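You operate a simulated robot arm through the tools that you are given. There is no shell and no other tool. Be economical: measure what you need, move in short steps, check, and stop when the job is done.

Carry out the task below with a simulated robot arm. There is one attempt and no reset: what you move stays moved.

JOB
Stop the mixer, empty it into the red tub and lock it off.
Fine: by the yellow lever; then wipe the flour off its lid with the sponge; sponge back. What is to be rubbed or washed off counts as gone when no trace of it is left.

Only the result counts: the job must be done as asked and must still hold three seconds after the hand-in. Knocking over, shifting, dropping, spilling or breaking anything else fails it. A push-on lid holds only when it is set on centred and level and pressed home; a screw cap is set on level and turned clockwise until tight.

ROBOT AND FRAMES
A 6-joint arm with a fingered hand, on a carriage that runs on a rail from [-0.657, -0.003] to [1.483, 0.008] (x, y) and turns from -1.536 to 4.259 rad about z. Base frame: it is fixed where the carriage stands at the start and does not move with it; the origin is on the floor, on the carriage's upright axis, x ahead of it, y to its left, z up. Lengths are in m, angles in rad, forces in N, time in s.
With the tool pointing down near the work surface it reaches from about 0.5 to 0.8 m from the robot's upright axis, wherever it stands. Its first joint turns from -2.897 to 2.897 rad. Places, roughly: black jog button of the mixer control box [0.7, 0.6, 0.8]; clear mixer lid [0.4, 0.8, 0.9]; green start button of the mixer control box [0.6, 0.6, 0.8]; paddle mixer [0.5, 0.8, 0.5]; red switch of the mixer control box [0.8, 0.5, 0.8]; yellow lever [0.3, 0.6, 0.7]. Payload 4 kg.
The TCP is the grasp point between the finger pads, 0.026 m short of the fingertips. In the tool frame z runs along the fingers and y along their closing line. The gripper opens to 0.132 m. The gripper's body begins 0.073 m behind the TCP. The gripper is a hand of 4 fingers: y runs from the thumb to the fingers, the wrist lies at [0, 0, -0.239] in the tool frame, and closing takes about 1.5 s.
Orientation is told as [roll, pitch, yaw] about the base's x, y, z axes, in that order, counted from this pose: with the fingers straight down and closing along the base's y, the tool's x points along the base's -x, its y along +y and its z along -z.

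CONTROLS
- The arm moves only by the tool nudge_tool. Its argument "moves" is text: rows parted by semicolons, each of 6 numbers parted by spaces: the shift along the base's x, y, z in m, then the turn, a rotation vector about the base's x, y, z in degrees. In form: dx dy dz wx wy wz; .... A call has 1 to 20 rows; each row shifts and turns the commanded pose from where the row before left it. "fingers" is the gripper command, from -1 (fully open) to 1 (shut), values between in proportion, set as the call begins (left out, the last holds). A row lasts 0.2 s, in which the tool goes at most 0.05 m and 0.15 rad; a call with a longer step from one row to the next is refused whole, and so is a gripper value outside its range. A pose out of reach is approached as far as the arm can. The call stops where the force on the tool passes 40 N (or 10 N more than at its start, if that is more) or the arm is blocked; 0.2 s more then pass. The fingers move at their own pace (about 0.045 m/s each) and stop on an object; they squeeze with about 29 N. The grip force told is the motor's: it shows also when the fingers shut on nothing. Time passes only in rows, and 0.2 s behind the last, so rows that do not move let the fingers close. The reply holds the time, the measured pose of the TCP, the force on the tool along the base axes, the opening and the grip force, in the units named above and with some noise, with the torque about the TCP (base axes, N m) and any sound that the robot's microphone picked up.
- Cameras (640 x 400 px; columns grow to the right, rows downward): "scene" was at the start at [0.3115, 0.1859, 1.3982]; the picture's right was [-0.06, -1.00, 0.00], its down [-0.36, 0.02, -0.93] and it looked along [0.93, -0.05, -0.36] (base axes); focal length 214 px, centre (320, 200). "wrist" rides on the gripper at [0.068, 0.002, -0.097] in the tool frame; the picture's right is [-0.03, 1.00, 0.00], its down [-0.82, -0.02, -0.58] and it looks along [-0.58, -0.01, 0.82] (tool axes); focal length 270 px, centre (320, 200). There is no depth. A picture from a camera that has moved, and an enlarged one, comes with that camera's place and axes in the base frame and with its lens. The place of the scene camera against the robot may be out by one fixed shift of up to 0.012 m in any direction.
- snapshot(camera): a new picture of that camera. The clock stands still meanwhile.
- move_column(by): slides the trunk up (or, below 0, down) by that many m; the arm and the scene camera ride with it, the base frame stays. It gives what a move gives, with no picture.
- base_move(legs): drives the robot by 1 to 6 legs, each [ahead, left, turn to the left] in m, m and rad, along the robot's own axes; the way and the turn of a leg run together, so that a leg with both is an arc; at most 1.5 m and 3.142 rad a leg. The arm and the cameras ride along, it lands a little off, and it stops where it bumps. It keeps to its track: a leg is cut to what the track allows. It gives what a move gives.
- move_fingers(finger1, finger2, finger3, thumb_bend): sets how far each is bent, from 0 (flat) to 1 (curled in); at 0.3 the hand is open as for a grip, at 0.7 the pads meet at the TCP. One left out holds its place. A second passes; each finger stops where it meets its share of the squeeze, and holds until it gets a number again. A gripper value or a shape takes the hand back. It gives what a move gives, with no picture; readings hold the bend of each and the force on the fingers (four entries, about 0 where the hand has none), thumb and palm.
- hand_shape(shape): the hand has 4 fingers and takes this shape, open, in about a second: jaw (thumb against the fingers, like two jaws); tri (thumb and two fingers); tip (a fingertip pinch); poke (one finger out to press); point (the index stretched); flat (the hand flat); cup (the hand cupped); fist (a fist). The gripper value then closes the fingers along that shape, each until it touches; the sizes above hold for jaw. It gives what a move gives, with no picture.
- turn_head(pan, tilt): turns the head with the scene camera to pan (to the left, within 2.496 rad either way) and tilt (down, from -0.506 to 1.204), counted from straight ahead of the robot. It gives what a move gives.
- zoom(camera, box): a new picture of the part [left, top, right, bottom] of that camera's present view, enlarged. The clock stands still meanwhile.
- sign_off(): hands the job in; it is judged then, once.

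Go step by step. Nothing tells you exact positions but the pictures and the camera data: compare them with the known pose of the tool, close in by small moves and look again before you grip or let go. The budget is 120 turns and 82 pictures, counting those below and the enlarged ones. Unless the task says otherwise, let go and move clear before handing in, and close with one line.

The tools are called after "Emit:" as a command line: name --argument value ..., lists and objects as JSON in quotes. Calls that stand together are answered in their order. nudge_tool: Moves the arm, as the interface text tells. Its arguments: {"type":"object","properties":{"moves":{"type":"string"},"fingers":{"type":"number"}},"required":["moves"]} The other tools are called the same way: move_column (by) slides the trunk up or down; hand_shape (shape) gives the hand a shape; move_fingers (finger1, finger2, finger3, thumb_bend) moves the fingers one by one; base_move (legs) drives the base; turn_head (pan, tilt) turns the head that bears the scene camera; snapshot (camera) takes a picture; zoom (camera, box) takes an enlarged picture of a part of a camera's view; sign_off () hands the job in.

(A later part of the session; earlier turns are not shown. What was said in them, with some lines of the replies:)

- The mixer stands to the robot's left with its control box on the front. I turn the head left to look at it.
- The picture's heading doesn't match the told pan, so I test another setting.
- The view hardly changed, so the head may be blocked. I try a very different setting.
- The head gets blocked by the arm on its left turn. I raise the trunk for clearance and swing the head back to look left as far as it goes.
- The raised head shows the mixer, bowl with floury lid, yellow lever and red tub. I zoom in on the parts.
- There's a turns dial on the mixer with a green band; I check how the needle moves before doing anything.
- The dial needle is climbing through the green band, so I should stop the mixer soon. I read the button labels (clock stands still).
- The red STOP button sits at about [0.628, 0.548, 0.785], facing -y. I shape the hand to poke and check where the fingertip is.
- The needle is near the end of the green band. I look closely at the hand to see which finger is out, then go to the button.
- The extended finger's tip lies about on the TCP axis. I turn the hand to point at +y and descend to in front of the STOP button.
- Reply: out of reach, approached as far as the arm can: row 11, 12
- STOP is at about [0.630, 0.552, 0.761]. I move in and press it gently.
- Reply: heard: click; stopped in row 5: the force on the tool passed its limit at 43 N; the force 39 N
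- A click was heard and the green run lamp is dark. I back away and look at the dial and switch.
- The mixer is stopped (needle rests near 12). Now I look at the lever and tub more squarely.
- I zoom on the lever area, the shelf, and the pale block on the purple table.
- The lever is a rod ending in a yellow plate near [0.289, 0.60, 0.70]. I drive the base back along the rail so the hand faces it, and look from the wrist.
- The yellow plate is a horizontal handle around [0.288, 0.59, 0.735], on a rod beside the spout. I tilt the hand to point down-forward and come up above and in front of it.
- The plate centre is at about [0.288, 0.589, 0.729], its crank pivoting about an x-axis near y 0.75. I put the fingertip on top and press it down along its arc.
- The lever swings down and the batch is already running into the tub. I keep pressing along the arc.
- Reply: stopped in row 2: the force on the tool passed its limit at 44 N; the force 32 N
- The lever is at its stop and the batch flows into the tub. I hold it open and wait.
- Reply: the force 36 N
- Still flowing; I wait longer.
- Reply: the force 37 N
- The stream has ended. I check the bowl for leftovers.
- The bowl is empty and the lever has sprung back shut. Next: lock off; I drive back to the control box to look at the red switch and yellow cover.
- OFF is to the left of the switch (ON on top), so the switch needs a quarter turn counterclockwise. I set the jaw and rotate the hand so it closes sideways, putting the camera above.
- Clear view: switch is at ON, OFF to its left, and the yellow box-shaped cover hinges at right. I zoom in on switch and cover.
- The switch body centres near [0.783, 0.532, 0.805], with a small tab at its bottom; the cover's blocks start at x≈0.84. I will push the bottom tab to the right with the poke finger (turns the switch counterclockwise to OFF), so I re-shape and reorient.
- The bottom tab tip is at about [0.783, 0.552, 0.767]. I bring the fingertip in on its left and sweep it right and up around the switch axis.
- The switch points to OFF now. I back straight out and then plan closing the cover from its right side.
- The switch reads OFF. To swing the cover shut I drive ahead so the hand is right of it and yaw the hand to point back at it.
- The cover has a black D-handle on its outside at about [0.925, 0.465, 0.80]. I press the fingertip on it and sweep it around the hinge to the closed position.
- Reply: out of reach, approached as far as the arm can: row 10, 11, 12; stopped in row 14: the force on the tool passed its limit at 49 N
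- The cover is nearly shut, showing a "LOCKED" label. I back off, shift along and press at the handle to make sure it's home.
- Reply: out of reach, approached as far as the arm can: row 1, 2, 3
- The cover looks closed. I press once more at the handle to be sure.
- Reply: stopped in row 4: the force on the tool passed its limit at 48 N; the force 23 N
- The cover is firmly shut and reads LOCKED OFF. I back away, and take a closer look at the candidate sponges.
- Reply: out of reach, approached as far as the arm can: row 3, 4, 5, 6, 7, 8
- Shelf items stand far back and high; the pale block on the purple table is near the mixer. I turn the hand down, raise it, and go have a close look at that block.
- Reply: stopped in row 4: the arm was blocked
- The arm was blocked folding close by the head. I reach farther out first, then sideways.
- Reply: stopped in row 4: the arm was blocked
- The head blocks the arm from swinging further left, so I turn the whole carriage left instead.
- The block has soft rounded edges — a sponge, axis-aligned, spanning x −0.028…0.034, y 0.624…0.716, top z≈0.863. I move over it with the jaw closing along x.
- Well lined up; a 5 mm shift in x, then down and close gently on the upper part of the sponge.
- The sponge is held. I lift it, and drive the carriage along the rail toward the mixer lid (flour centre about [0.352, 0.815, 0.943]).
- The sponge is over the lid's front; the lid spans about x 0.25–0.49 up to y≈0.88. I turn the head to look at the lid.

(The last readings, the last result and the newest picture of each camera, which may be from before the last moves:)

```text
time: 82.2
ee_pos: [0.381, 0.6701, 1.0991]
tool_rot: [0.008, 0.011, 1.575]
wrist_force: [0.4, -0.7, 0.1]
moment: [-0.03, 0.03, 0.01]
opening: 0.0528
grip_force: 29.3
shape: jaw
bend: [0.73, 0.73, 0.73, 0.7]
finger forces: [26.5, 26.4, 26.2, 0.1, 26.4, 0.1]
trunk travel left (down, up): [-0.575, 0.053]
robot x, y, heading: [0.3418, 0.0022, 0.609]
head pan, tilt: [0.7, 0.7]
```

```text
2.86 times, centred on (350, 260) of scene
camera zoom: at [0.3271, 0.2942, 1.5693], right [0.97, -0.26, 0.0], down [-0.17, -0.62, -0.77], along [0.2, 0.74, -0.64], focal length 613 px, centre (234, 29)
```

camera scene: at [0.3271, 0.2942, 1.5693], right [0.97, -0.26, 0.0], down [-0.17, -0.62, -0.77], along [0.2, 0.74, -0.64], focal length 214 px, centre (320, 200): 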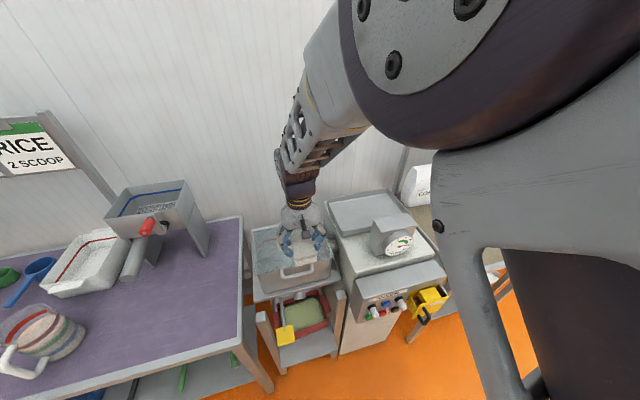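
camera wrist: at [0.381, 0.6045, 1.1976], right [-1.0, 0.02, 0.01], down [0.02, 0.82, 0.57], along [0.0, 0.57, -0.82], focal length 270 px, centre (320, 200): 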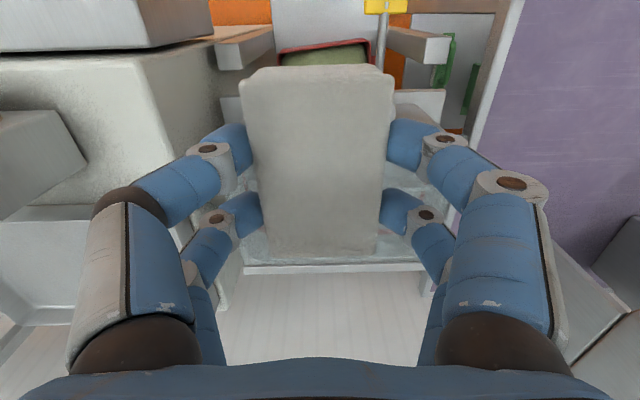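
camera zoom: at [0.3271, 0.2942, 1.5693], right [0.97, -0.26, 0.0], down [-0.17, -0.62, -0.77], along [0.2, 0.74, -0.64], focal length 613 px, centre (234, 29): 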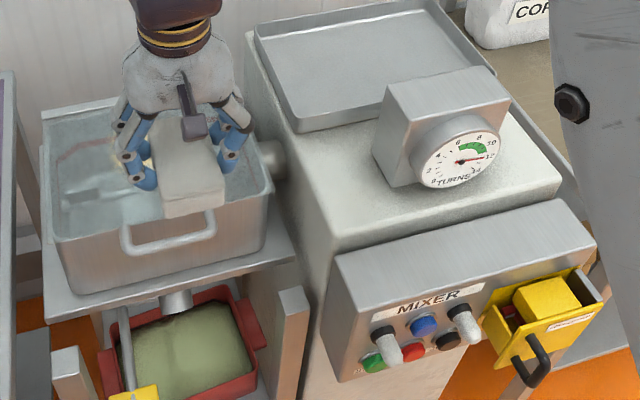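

The cover is shut over the switch and the batch is in the tub. I move over the flour and lower the sponge.

Emit:
nudge_tool --moves "-0.01 0.045 0 0 0 0;-0.01 0.045 0 0 0 0;-0.009 0.04 0 0 0 0;0 0 -0.04 0 0 0;0 0 -0.04 0 0 0;0 0 -0.015 0 0 0;0 0 -0.006 0 0 0;0 0 0 0 0 0"

Emit:
zoom --camera "scene" --box '[240, 190, 350, 290]'

```text
time: 84.0
ee_pos: [0.3531, 0.7999, 0.9989]
tool_rot: [0.009, 0.01, 1.577]
wrist_force: [0.2, -0.8, -0.9]
moment: [0.0, 0.0, -0.02]
opening: 0.053
grip_force: 28.9
shape: jaw
bend: [0.73, 0.73, 0.73, 0.7]
finger forces: [26.5, 26.4, 26.3, 0.0, 26.5, 0.0]
trunk travel left (down, up): [-0.575, 0.053]
robot x, y, heading: [0.3442, 0.0006, 0.613]
head pan, tilt: [0.7, 0.7]
```

```text
4.00 times, centred on (295, 240) of scene
camera zoom: at [0.3271, 0.2942, 1.5692], right [0.97, -0.26, 0.0], down [-0.17, -0.62, -0.76], along [0.2, 0.74, -0.64], focal length 858 px, centre (420, 40)
```

zoom: 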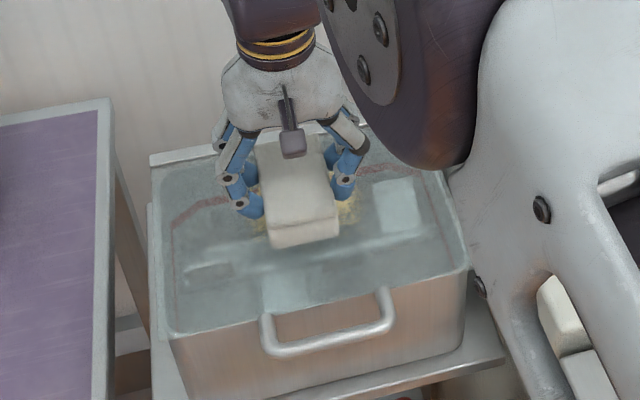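

Not touching yet; I go down in small steps, reading the force.

Emit:
nudge_tool --moves "0 0 -0.005 0 0 0;0 0 -0.005 0 0 0;0 0 -0.004 0 0 0"

Emit:
nudge_tool --moves "0 0 -0.004 0 0 0;0 0 0 0 0 0"

```text
time: 84.8
ee_pos: [0.3515, 0.8011, 0.9833]
tool_rot: [0.007, 0.012, 1.575]
wrist_force: [-0.6, 0.1, -0.6]
moment: [0.02, 0.01, 0.03]
opening: 0.0526
grip_force: 29.1
shape: jaw
bend: [0.73, 0.73, 0.73, 0.7]
finger forces: [26.5, 26.4, 26.3, 0.0, 26.6, 0.0]
trunk travel left (down, up): [-0.575, 0.053]
robot x, y, heading: [0.3421, 0.0039, 0.613]
head pan, tilt: [0.7, 0.7]
```

```text
time: 85.4
ee_pos: [0.3527, 0.8011, 0.9797]
tool_rot: [0.01, 0.012, 1.575]
wrist_force: [0.1, -0.2, -0.2]
moment: [0.01, 0.0, -0.01]
opening: 0.0532
grip_force: 29.0
shape: jaw
bend: [0.73, 0.73, 0.73, 0.7]
finger forces: [26.5, 26.4, 26.4, 0.0, 26.5, 0.0]
trunk travel left (down, up): [-0.575, 0.053]
robot x, y, heading: [0.3376, -0.0012, 0.612]
head pan, tilt: [0.7, 0.7]
```

Emit:
nudge_tool --moves "0 0 -0.003 0 0 0;0 0 -0.003 0 0 0;0 0 0 0 0 0"

Emit:
nudge_tool --moves "0 0 -0.003 0 0 0;0 0 -0.003 0 0 0;0 0 0 0 0 0"

```text
time: 86.2
ee_pos: [0.3516, 0.8011, 0.974]
tool_rot: [0.008, 0.011, 1.576]
wrist_force: [0.3, 0.4, -0.1]
moment: [-0.01, 0.0, 0.0]
opening: 0.0531
grip_force: 28.4
shape: jaw
bend: [0.73, 0.73, 0.73, 0.7]
finger forces: [26.5, 26.4, 26.3, 0.0, 26.4, 0.1]
trunk travel left (down, up): [-0.575, 0.053]
robot x, y, heading: [0.3411, 0.0019, 0.611]
head pan, tilt: [0.7, 0.7]
```

```text
time: 87.0
ee_pos: [0.3526, 0.8011, 0.9712]
tool_rot: [0.011, 0.007, 1.576]
wrist_force: [1.5, -1.1, 27.8]
moment: [-0.17, -0.17, 0.02]
opening: 0.0531
grip_force: 28.9
shape: jaw
bend: [0.74, 0.74, 0.74, 0.7]
finger forces: [29.5, 28.9, 28.5, 0.1, 30.3, 0.0]
trunk travel left (down, up): [-0.575, 0.053]
robot x, y, heading: [0.347, 0.0021, 0.614]
head pan, tilt: [0.7, 0.7]
```

Contact at TCP z≈0.972 (stiff). I ease off slightly and wipe with light pressure in strokes along x.

Emit:
nudge_tool --moves "0 0 0.0025 0 0 0;-0.025 0 0 0 0 0;-0.025 0 0 0 0 0;-0.02 0 0 0 0 0;0.025 0 0 0 0 0;0.025 0 0 0 0 0;0.025 0 0 0 0 0;0.025 0 0 0 0 0;0.025 0 0 0 0 0;0.02 0 0 0 0 0;-0.025 0 0 0 0 0;-0.025 0 0 0 0 0;-0.025 0 0 0 0 0"

Emit:
zoom --camera "scene" --box '[240, 190, 350, 290]'

```text
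time: 89.8
ee_pos: [0.3523, 0.8013, 0.9713]
tool_rot: [0.011, 0.011, 1.577]
wrist_force: [1.6, 0.1, 10.0]
moment: [-0.06, -0.2, 0.02]
opening: 0.0533
grip_force: 29.0
shape: jaw
bend: [0.74, 0.74, 0.74, 0.7]
finger forces: [29.2, 29.2, 29.8, 0.0, 30.2, 0.1]
trunk travel left (down, up): [-0.575, 0.053]
robot x, y, heading: [0.3394, 0.0012, 0.606]
head pan, tilt: [0.7, 0.7]
```

```text
4.00 times, centred on (295, 240) of scene
camera zoom: at [0.3274, 0.2938, 1.5693], right [0.97, -0.26, 0.0], down [-0.17, -0.62, -0.77], along [0.2, 0.74, -0.64], focal length 858 px, centre (420, 40)
```

zoom: 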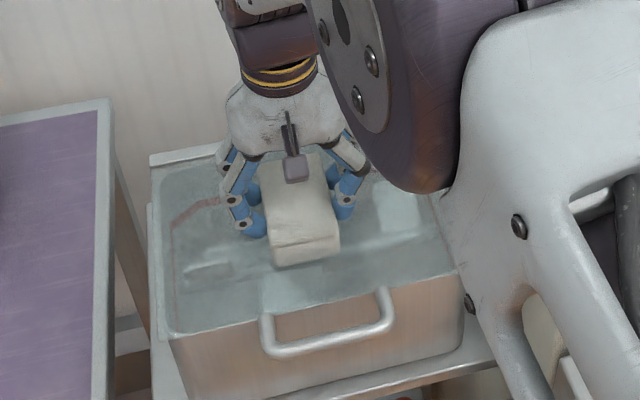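

The flour is coming off. I wipe also the farther and nearer strips.

Emit:
nudge_tool --moves "0 0.012 0 0 0 0;0 0.013 0 0 0 0;-0.025 0 0 0 0 0;-0.025 0 0 0 0 0;-0.02 0 0 0 0 0;0.025 0 0 0 0 0;0.025 0 0 0 0 0;0.025 0 0 0 0 0;0.025 0 0 0 0 0;0.025 0 0 0 0 0;0.02 0 0 0 0 0;-0.025 0 0 0 0 0;-0.025 0 0 0 0 0;-0.025 0 0 0 0 0"

Emit:
nudge_tool --moves "0 -0.025 0 0 0 0;0 -0.025 0 0 0 0;0 -0.01 0 0 0 0;-0.025 0 0 0 0 0;-0.025 0 0 0 0 0;-0.02 0 0 0 0 0;0.025 0 0 0 0 0;0.025 0 0 0 0 0;0.025 0 0 0 0 0;0.025 0 0 0 0 0;0.025 0 0 0 0 0;0.02 0 0 0 0 0;-0.025 0 0 0 0 0;-0.025 0 0 0 0 0;0 0 0.02 0 0 0;0 0 0.04 0 0 0;0 -0.03 0.04 0 0 0;0 -0.045 0.02 0 0 0;0 -0.045 0 0 0 0"

Emit:
zoom --camera "scene" --box '[240, 190, 350, 290]'

```text
time: 92.8
ee_pos: [0.3544, 0.8276, 0.9716]
tool_rot: [0.012, 0.009, 1.577]
wrist_force: [1.9, 0.2, 9.0]
moment: [-0.04, -0.16, 0.05]
opening: 0.0534
grip_force: 29.0
shape: jaw
bend: [0.74, 0.74, 0.74, 0.7]
finger forces: [29.2, 29.5, 29.8, 0.0, 30.1, 0.0]
trunk travel left (down, up): [-0.575, 0.053]
robot x, y, heading: [0.342, 0.0003, 0.612]
head pan, tilt: [0.7, 0.7]
```

```text
time: 96.8
ee_pos: [0.3793, 0.6467, 1.0902]
tool_rot: [0.008, 0.012, 1.576]
wrist_force: [0.1, 0.0, -0.8]
moment: [-0.03, -0.05, -0.02]
opening: 0.0537
grip_force: 28.9
shape: jaw
bend: [0.74, 0.74, 0.74, 0.7]
finger forces: [29.2, 29.3, 29.4, 0.0, 29.2, 0.1]
trunk travel left (down, up): [-0.575, 0.053]
robot x, y, heading: [0.3428, 0.0038, 0.605]
head pan, tilt: [0.7, 0.7]
```

```text
4.00 times, centred on (295, 240) of scene
camera zoom: at [0.327, 0.2949, 1.5691], right [0.97, -0.26, 0.0], down [-0.17, -0.62, -0.76], along [0.2, 0.74, -0.64], focal length 858 px, centre (420, 40)
```

zoom: 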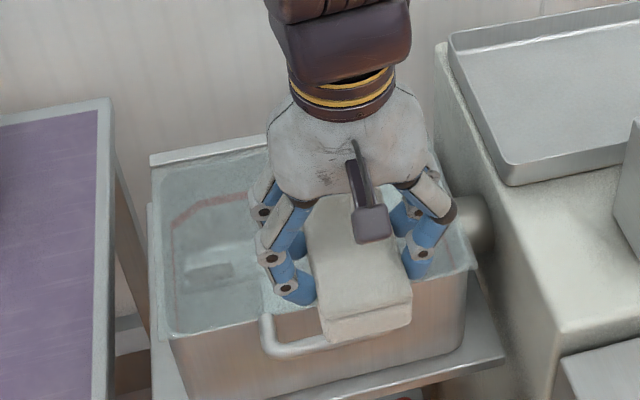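

I drive back toward the sponge's place, which uncovers the lid for a check.

Emit:
base_move --legs '[[-0.31, 0.215, 0]]'

Emit:
turn_head --pan 0.45 --tilt 0.7

Emit:
snapshot --camera "scene"

```text
time: 99.2
ee_pos: [0.005, 0.6432, 1.0911]
tool_rot: [0.008, 0.012, 1.569]
wrist_force: [0.7, 0.8, -0.5]
moment: [-0.01, 0.01, 0.0]
opening: 0.0534
grip_force: 29.8
shape: jaw
bend: [0.74, 0.74, 0.74, 0.7]
finger forces: [29.2, 29.4, 29.4, 0.0, 29.1, 0.1]
trunk travel left (down, up): [-0.575, 0.053]
robot x, y, heading: [-0.036, 0.0009, 0.602]
head pan, tilt: [0.7, 0.7]
```

```text
time: 99.9
ee_pos: [0.0054, 0.6441, 1.0904]
tool_rot: [0.007, 0.011, 1.569]
wrist_force: [0.3, -0.2, -0.9]
moment: [0.01, -0.01, 0.02]
opening: 0.0534
grip_force: 29.3
shape: jaw
bend: [0.74, 0.74, 0.74, 0.7]
finger forces: [29.2, 29.3, 29.4, 0.0, 29.1, 0.1]
trunk travel left (down, up): [-0.575, 0.053]
robot x, y, heading: [-0.0389, 0.0009, 0.603]
head pan, tilt: [0.45, 0.7]
```

```text
11 pictures are left
camera scene: at [-0.0299, 0.2843, 1.5692], right [0.87, -0.49, 0.0], down [-0.32, -0.56, -0.76], along [0.38, 0.67, -0.64], focal length 214 px, centre (320, 200)
```

scene: 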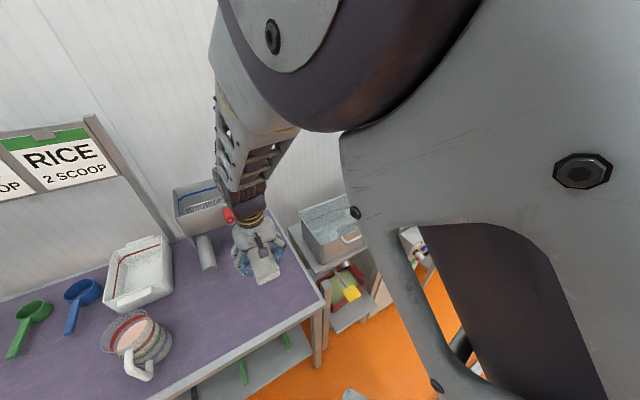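

Emit:
zoom --camera "scene" --box '[280, 180, 375, 265]'

```text
4.71 times, centred on (328, 222) of scene
camera zoom: at [-0.0299, 0.2843, 1.5692], right [0.87, -0.49, 0.0], down [-0.32, -0.56, -0.76], along [0.38, 0.67, -0.64], focal length 1009 px, centre (285, 94)
```

zoom: 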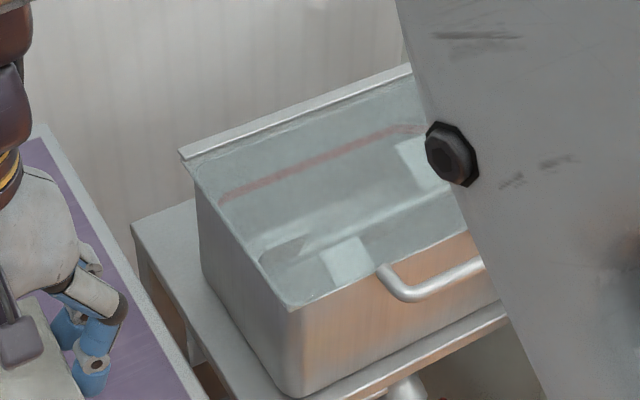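

The visible part is clean; I shift the head to see the rest before giving up the sponge.

Emit:
turn_head --pan 0.0 --tilt 0.7

Emit:
snapshot --camera "scene"

```text
time: 100.8
ee_pos: [0.0047, 0.6442, 1.09]
tool_rot: [0.01, 0.011, 1.567]
wrist_force: [-0.2, -0.1, 0.0]
moment: [0.02, -0.01, 0.01]
opening: 0.0534
grip_force: 28.9
shape: jaw
bend: [0.74, 0.74, 0.74, 0.7]
finger forces: [29.2, 29.3, 29.4, 0.0, 29.1, 0.0]
trunk travel left (down, up): [-0.575, 0.053]
robot x, y, heading: [-0.0371, -0.0022, 0.603]
head pan, tilt: [0.0, 0.7]
```

```text
9 pictures are left
camera scene: at [-0.0019, 0.2587, 1.5692], right [0.57, -0.82, 0.0], down [-0.53, -0.37, -0.76], along [0.63, 0.43, -0.64], focal length 214 px, centre (320, 200)
```

scene: 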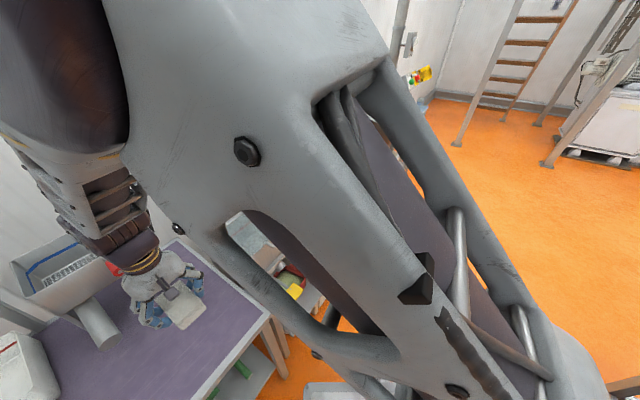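

The arm hides it from the head, so I use the wrist camera: turn the hand to look toward the mixer.

Emit:
nudge_tool --moves "0.005 0 0.02 0 0 -8;0.005 0.005 0.02 0 0 -8;0.005 0.005 0.02 0 0 -8;0.005 0.005 0.02 0 0 -8;0.005 0.005 0.02 0 0 -8;0 0 0.01 0 0 -8;0 0 0 0 0 -8;0 0 0 0 0 -8;0 0 0 0 0 -8;0 0 0 0 0 0"

Emit:
snapshot --camera "wrist"

```text
time: 103.0
ee_pos: [0.0302, 0.6646, 1.2003]
tool_rot: [0.01, 0.01, 0.309]
wrist_force: [0.2, -0.3, -0.3]
moment: [-0.01, 0.02, -0.02]
opening: 0.0534
grip_force: 29.2
shape: jaw
bend: [0.74, 0.74, 0.74, 0.7]
finger forces: [29.1, 29.3, 29.4, 0.1, 29.0, 0.0]
trunk travel left (down, up): [-0.575, 0.053]
robot x, y, heading: [-0.0342, 0.0012, 0.603]
head pan, tilt: [0.0, 0.7]
```

```text
8 pictures are left
camera wrist: at [-0.0334, 0.6458, 1.2991], right [-0.28, 0.96, 0.01], down [0.79, 0.23, 0.57], along [0.54, 0.17, -0.82], focal length 270 px, centre (320, 200)
```

wrist: 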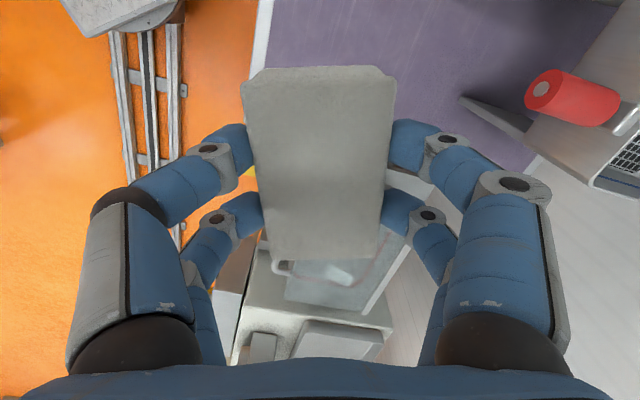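

Emit:
zoom --camera "wrist" --box '[255, 170, 435, 330]'

```text
2.50 times, centred on (345, 250) of wrist
camera zoom: at [-0.0334, 0.6458, 1.2991], right [-0.28, 0.96, 0.01], down [0.79, 0.23, 0.57], along [0.54, 0.17, -0.82], focal length 676 px, centre (258, 75)
```

zoom: 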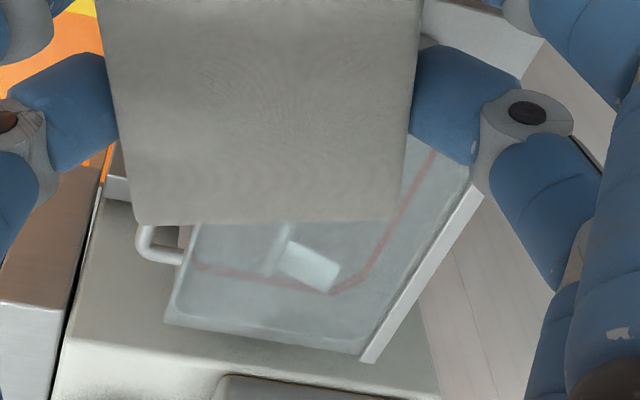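

The lid is clean all over. I turn back and set the sponge down where it lay.

Emit:
nudge_tool --moves "-0.003 0 0 0 0 8;-0.003 0 0 0 0 8;-0.003 0 0 0 0 8;-0.003 0.001 0 0 0 8;-0.003 0.001 0 0 0 8;-0.003 0.001 -0.02 0 0 8;-0.003 0.001 -0.03 0 0 8;-0.002 0.001 -0.04 0 0 8;0 0 -0.045 0 0 8;0 0 -0.045 0 0 0;0 0 -0.045 0 0 0;0 0 -0.045 0 0 0;0 0 -0.03 0 0 0;0 0 0 0 0 0"

```text
time: 106.0
ee_pos: [0.0056, 0.6706, 0.902]
tool_rot: [0.008, 0.01, 1.569]
wrist_force: [-0.1, -1.0, 0.3]
moment: [0.02, 0.0, 0.05]
opening: 0.0538
grip_force: 29.5
shape: jaw
bend: [0.74, 0.74, 0.74, 0.7]
finger forces: [29.1, 29.2, 29.3, 0.0, 28.8, 0.1]
trunk travel left (down, up): [-0.575, 0.053]
robot x, y, heading: [-0.0358, -0.0018, 0.601]
head pan, tilt: [0.0, 0.7]
```

Emit:
nudge_tool --moves "0.001 0 -0.015 0 0 0;0 0 -0.01 0 0 0;0 0 -0.004 0 0 0;0 0 -0.002 0 0 0;0 0 0 0 0 0"

```text
time: 107.2
ee_pos: [0.008, 0.6703, 0.8705]
tool_rot: [0.009, 0.012, 1.569]
wrist_force: [-0.3, -0.6, -0.3]
moment: [0.01, -0.01, 0.02]
opening: 0.0535
grip_force: 29.3
shape: jaw
bend: [0.74, 0.74, 0.74, 0.7]
finger forces: [29.1, 29.2, 29.3, 0.0, 28.9, 0.0]
trunk travel left (down, up): [-0.575, 0.053]
robot x, y, heading: [-0.0357, 0.0017, 0.604]
head pan, tilt: [0.0, 0.7]
```

No contact yet; a last 2 mm down, then I open the fingers and rise.

Emit:
nudge_tool --moves "0 0 -0.0015 0 0 0;0 0 0 0 0 0"

Emit:
nudge_tool --moves "0 0 0 0 0 0;0 0 0 0 0 0;0 0 0 0 0 0;0 0 0 0 0 0;0 0 0 0 0 0;0 0 0 0 0 0;0 0 0 0 0 0;0 0 0 0 0 0" --fingers -1

Emit:
nudge_tool --moves "0 0 0.02 0 0 0;0 0 0.04 0 0 0;0 0 0.045 0 0 0;0 0 0.045 0 0 0;0 0 0.045 0 0 0;0 0 0.045 0 0 0"

Emit:
snapshot --camera "wrist"

```text
time: 107.8
ee_pos: [0.0069, 0.6704, 0.8694]
tool_rot: [0.009, 0.012, 1.57]
wrist_force: [0.2, -0.6, 0.2]
moment: [0.04, 0.03, 0.0]
opening: 0.0534
grip_force: 29.0
shape: jaw
bend: [0.74, 0.74, 0.74, 0.7]
finger forces: [29.1, 29.2, 29.3, 0.1, 28.9, 0.0]
trunk travel left (down, up): [-0.575, 0.053]
robot x, y, heading: [-0.0338, 0.0027, 0.608]
head pan, tilt: [0.0, 0.7]
```

```text
time: 109.6
ee_pos: [0.0073, 0.6696, 0.8681]
tool_rot: [0.01, 0.01, 1.569]
wrist_force: [0.7, 0.8, 0.0]
moment: [0.01, -0.02, 0.02]
opening: 0.1317
grip_force: 0.1
shape: jaw
bend: [0.3, 0.3, 0.3, 0.3]
finger forces: [0.1, 0.1, 0.0, 0.1, 0.1, 0.1]
trunk travel left (down, up): [-0.575, 0.053]
robot x, y, heading: [-0.036, -0.0008, 0.605]
head pan, tilt: [0.0, 0.7]
```

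```text
time: 111.0
ee_pos: [0.0073, 0.6707, 1.1078]
tool_rot: [0.009, 0.013, 1.57]
wrist_force: [0.4, 0.1, -0.3]
moment: [-0.03, -0.01, -0.02]
opening: 0.1319
grip_force: 0.0
shape: jaw
bend: [0.3, 0.3, 0.3, 0.3]
finger forces: [0.1, 0.1, 0.1, 0.0, 0.0, 0.0]
trunk travel left (down, up): [-0.575, 0.053]
robot x, y, heading: [-0.0395, -0.0009, 0.601]
head pan, tilt: [0.0, 0.7]
```

```text
6 pictures are left
camera wrist: at [0.0063, 0.6033, 1.2065], right [-1.0, 0.03, 0.01], down [0.03, 0.82, 0.57], along [0.01, 0.57, -0.82], focal length 270 px, centre (320, 200)
```

wrist: 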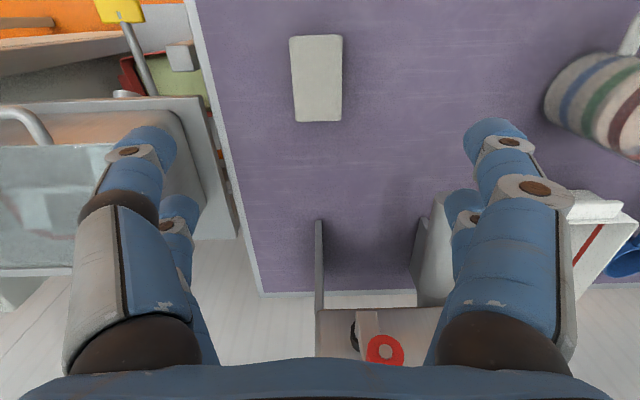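

The sponge is back in place. A final look at the lid and cover with the open hand.

Emit:
nudge_tool --moves "0.005 0 0.02 0 0 -8;0.005 0 0.02 0 0 -8;0.005 0 0.02 0 0 -8;0.005 0 0.02 0 0 -8;0.005 0 0.01 0 0 -8;0 0 0 0 0 -8;0 0 0 0 0 -8;0 0 0 0 0 -8;0 0 0 0 0 -8;0 0 0 0 0 0"

Emit:
snapshot --camera "wrist"

Emit:
zoom --camera "wrist" --box '[190, 160, 440, 360]'

```text
time: 113.2
ee_pos: [0.0338, 0.6708, 1.1979]
tool_rot: [0.01, 0.01, 0.31]
wrist_force: [-0.6, 0.1, 0.3]
moment: [0.01, 0.03, -0.01]
opening: 0.1319
grip_force: 0.1
shape: jaw
bend: [0.3, 0.3, 0.3, 0.3]
finger forces: [0.0, 0.0, 0.0, 0.1, 0.0, 0.0]
trunk travel left (down, up): [-0.575, 0.053]
robot x, y, heading: [-0.0378, 0.0005, 0.601]
head pan, tilt: [0.0, 0.7]
```

```text
5 pictures are left
camera wrist: at [-0.0302, 0.6509, 1.2963], right [-0.28, 0.96, 0.01], down [0.79, 0.23, 0.57], along [0.54, 0.17, -0.82], focal length 270 px, centre (320, 200)
```

wrist: 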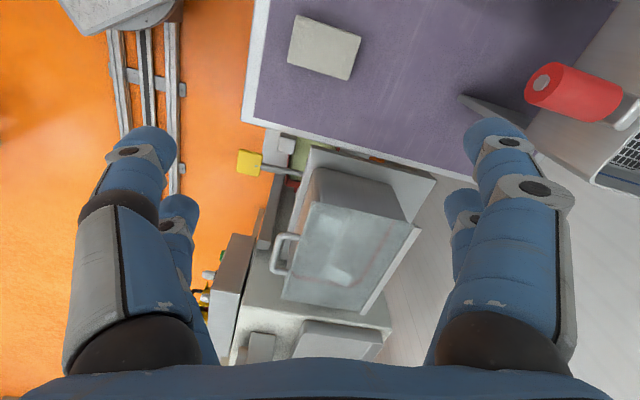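

```text
2.00 times, centred on (315, 260) of wrist
camera zoom: at [-0.0302, 0.6509, 1.2963], right [-0.28, 0.96, 0.01], down [0.79, 0.23, 0.57], along [0.54, 0.17, -0.82], focal length 541 px, centre (330, 80)
```

zoom: 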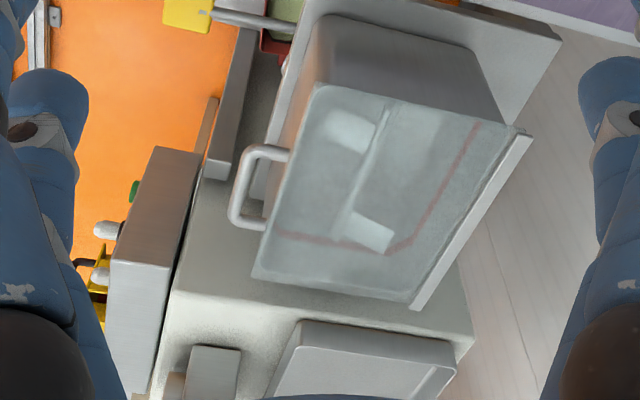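

The lid has no flour left, the bowl is empty, the sponge is back, the switch is at OFF under the closed cover, and the hand is clear. I hand in now.

Emit:
sign_off

```text
The job is handed in.
```

The mixer is stopped, emptied into the red tub with the yellow lever and locked off; the lid is wiped clean and the sponge is back, but the turns dial read about 12, past its green band (about 6 to 11), before I reached STOP, and I took the pale block on the purple table as the sponge.
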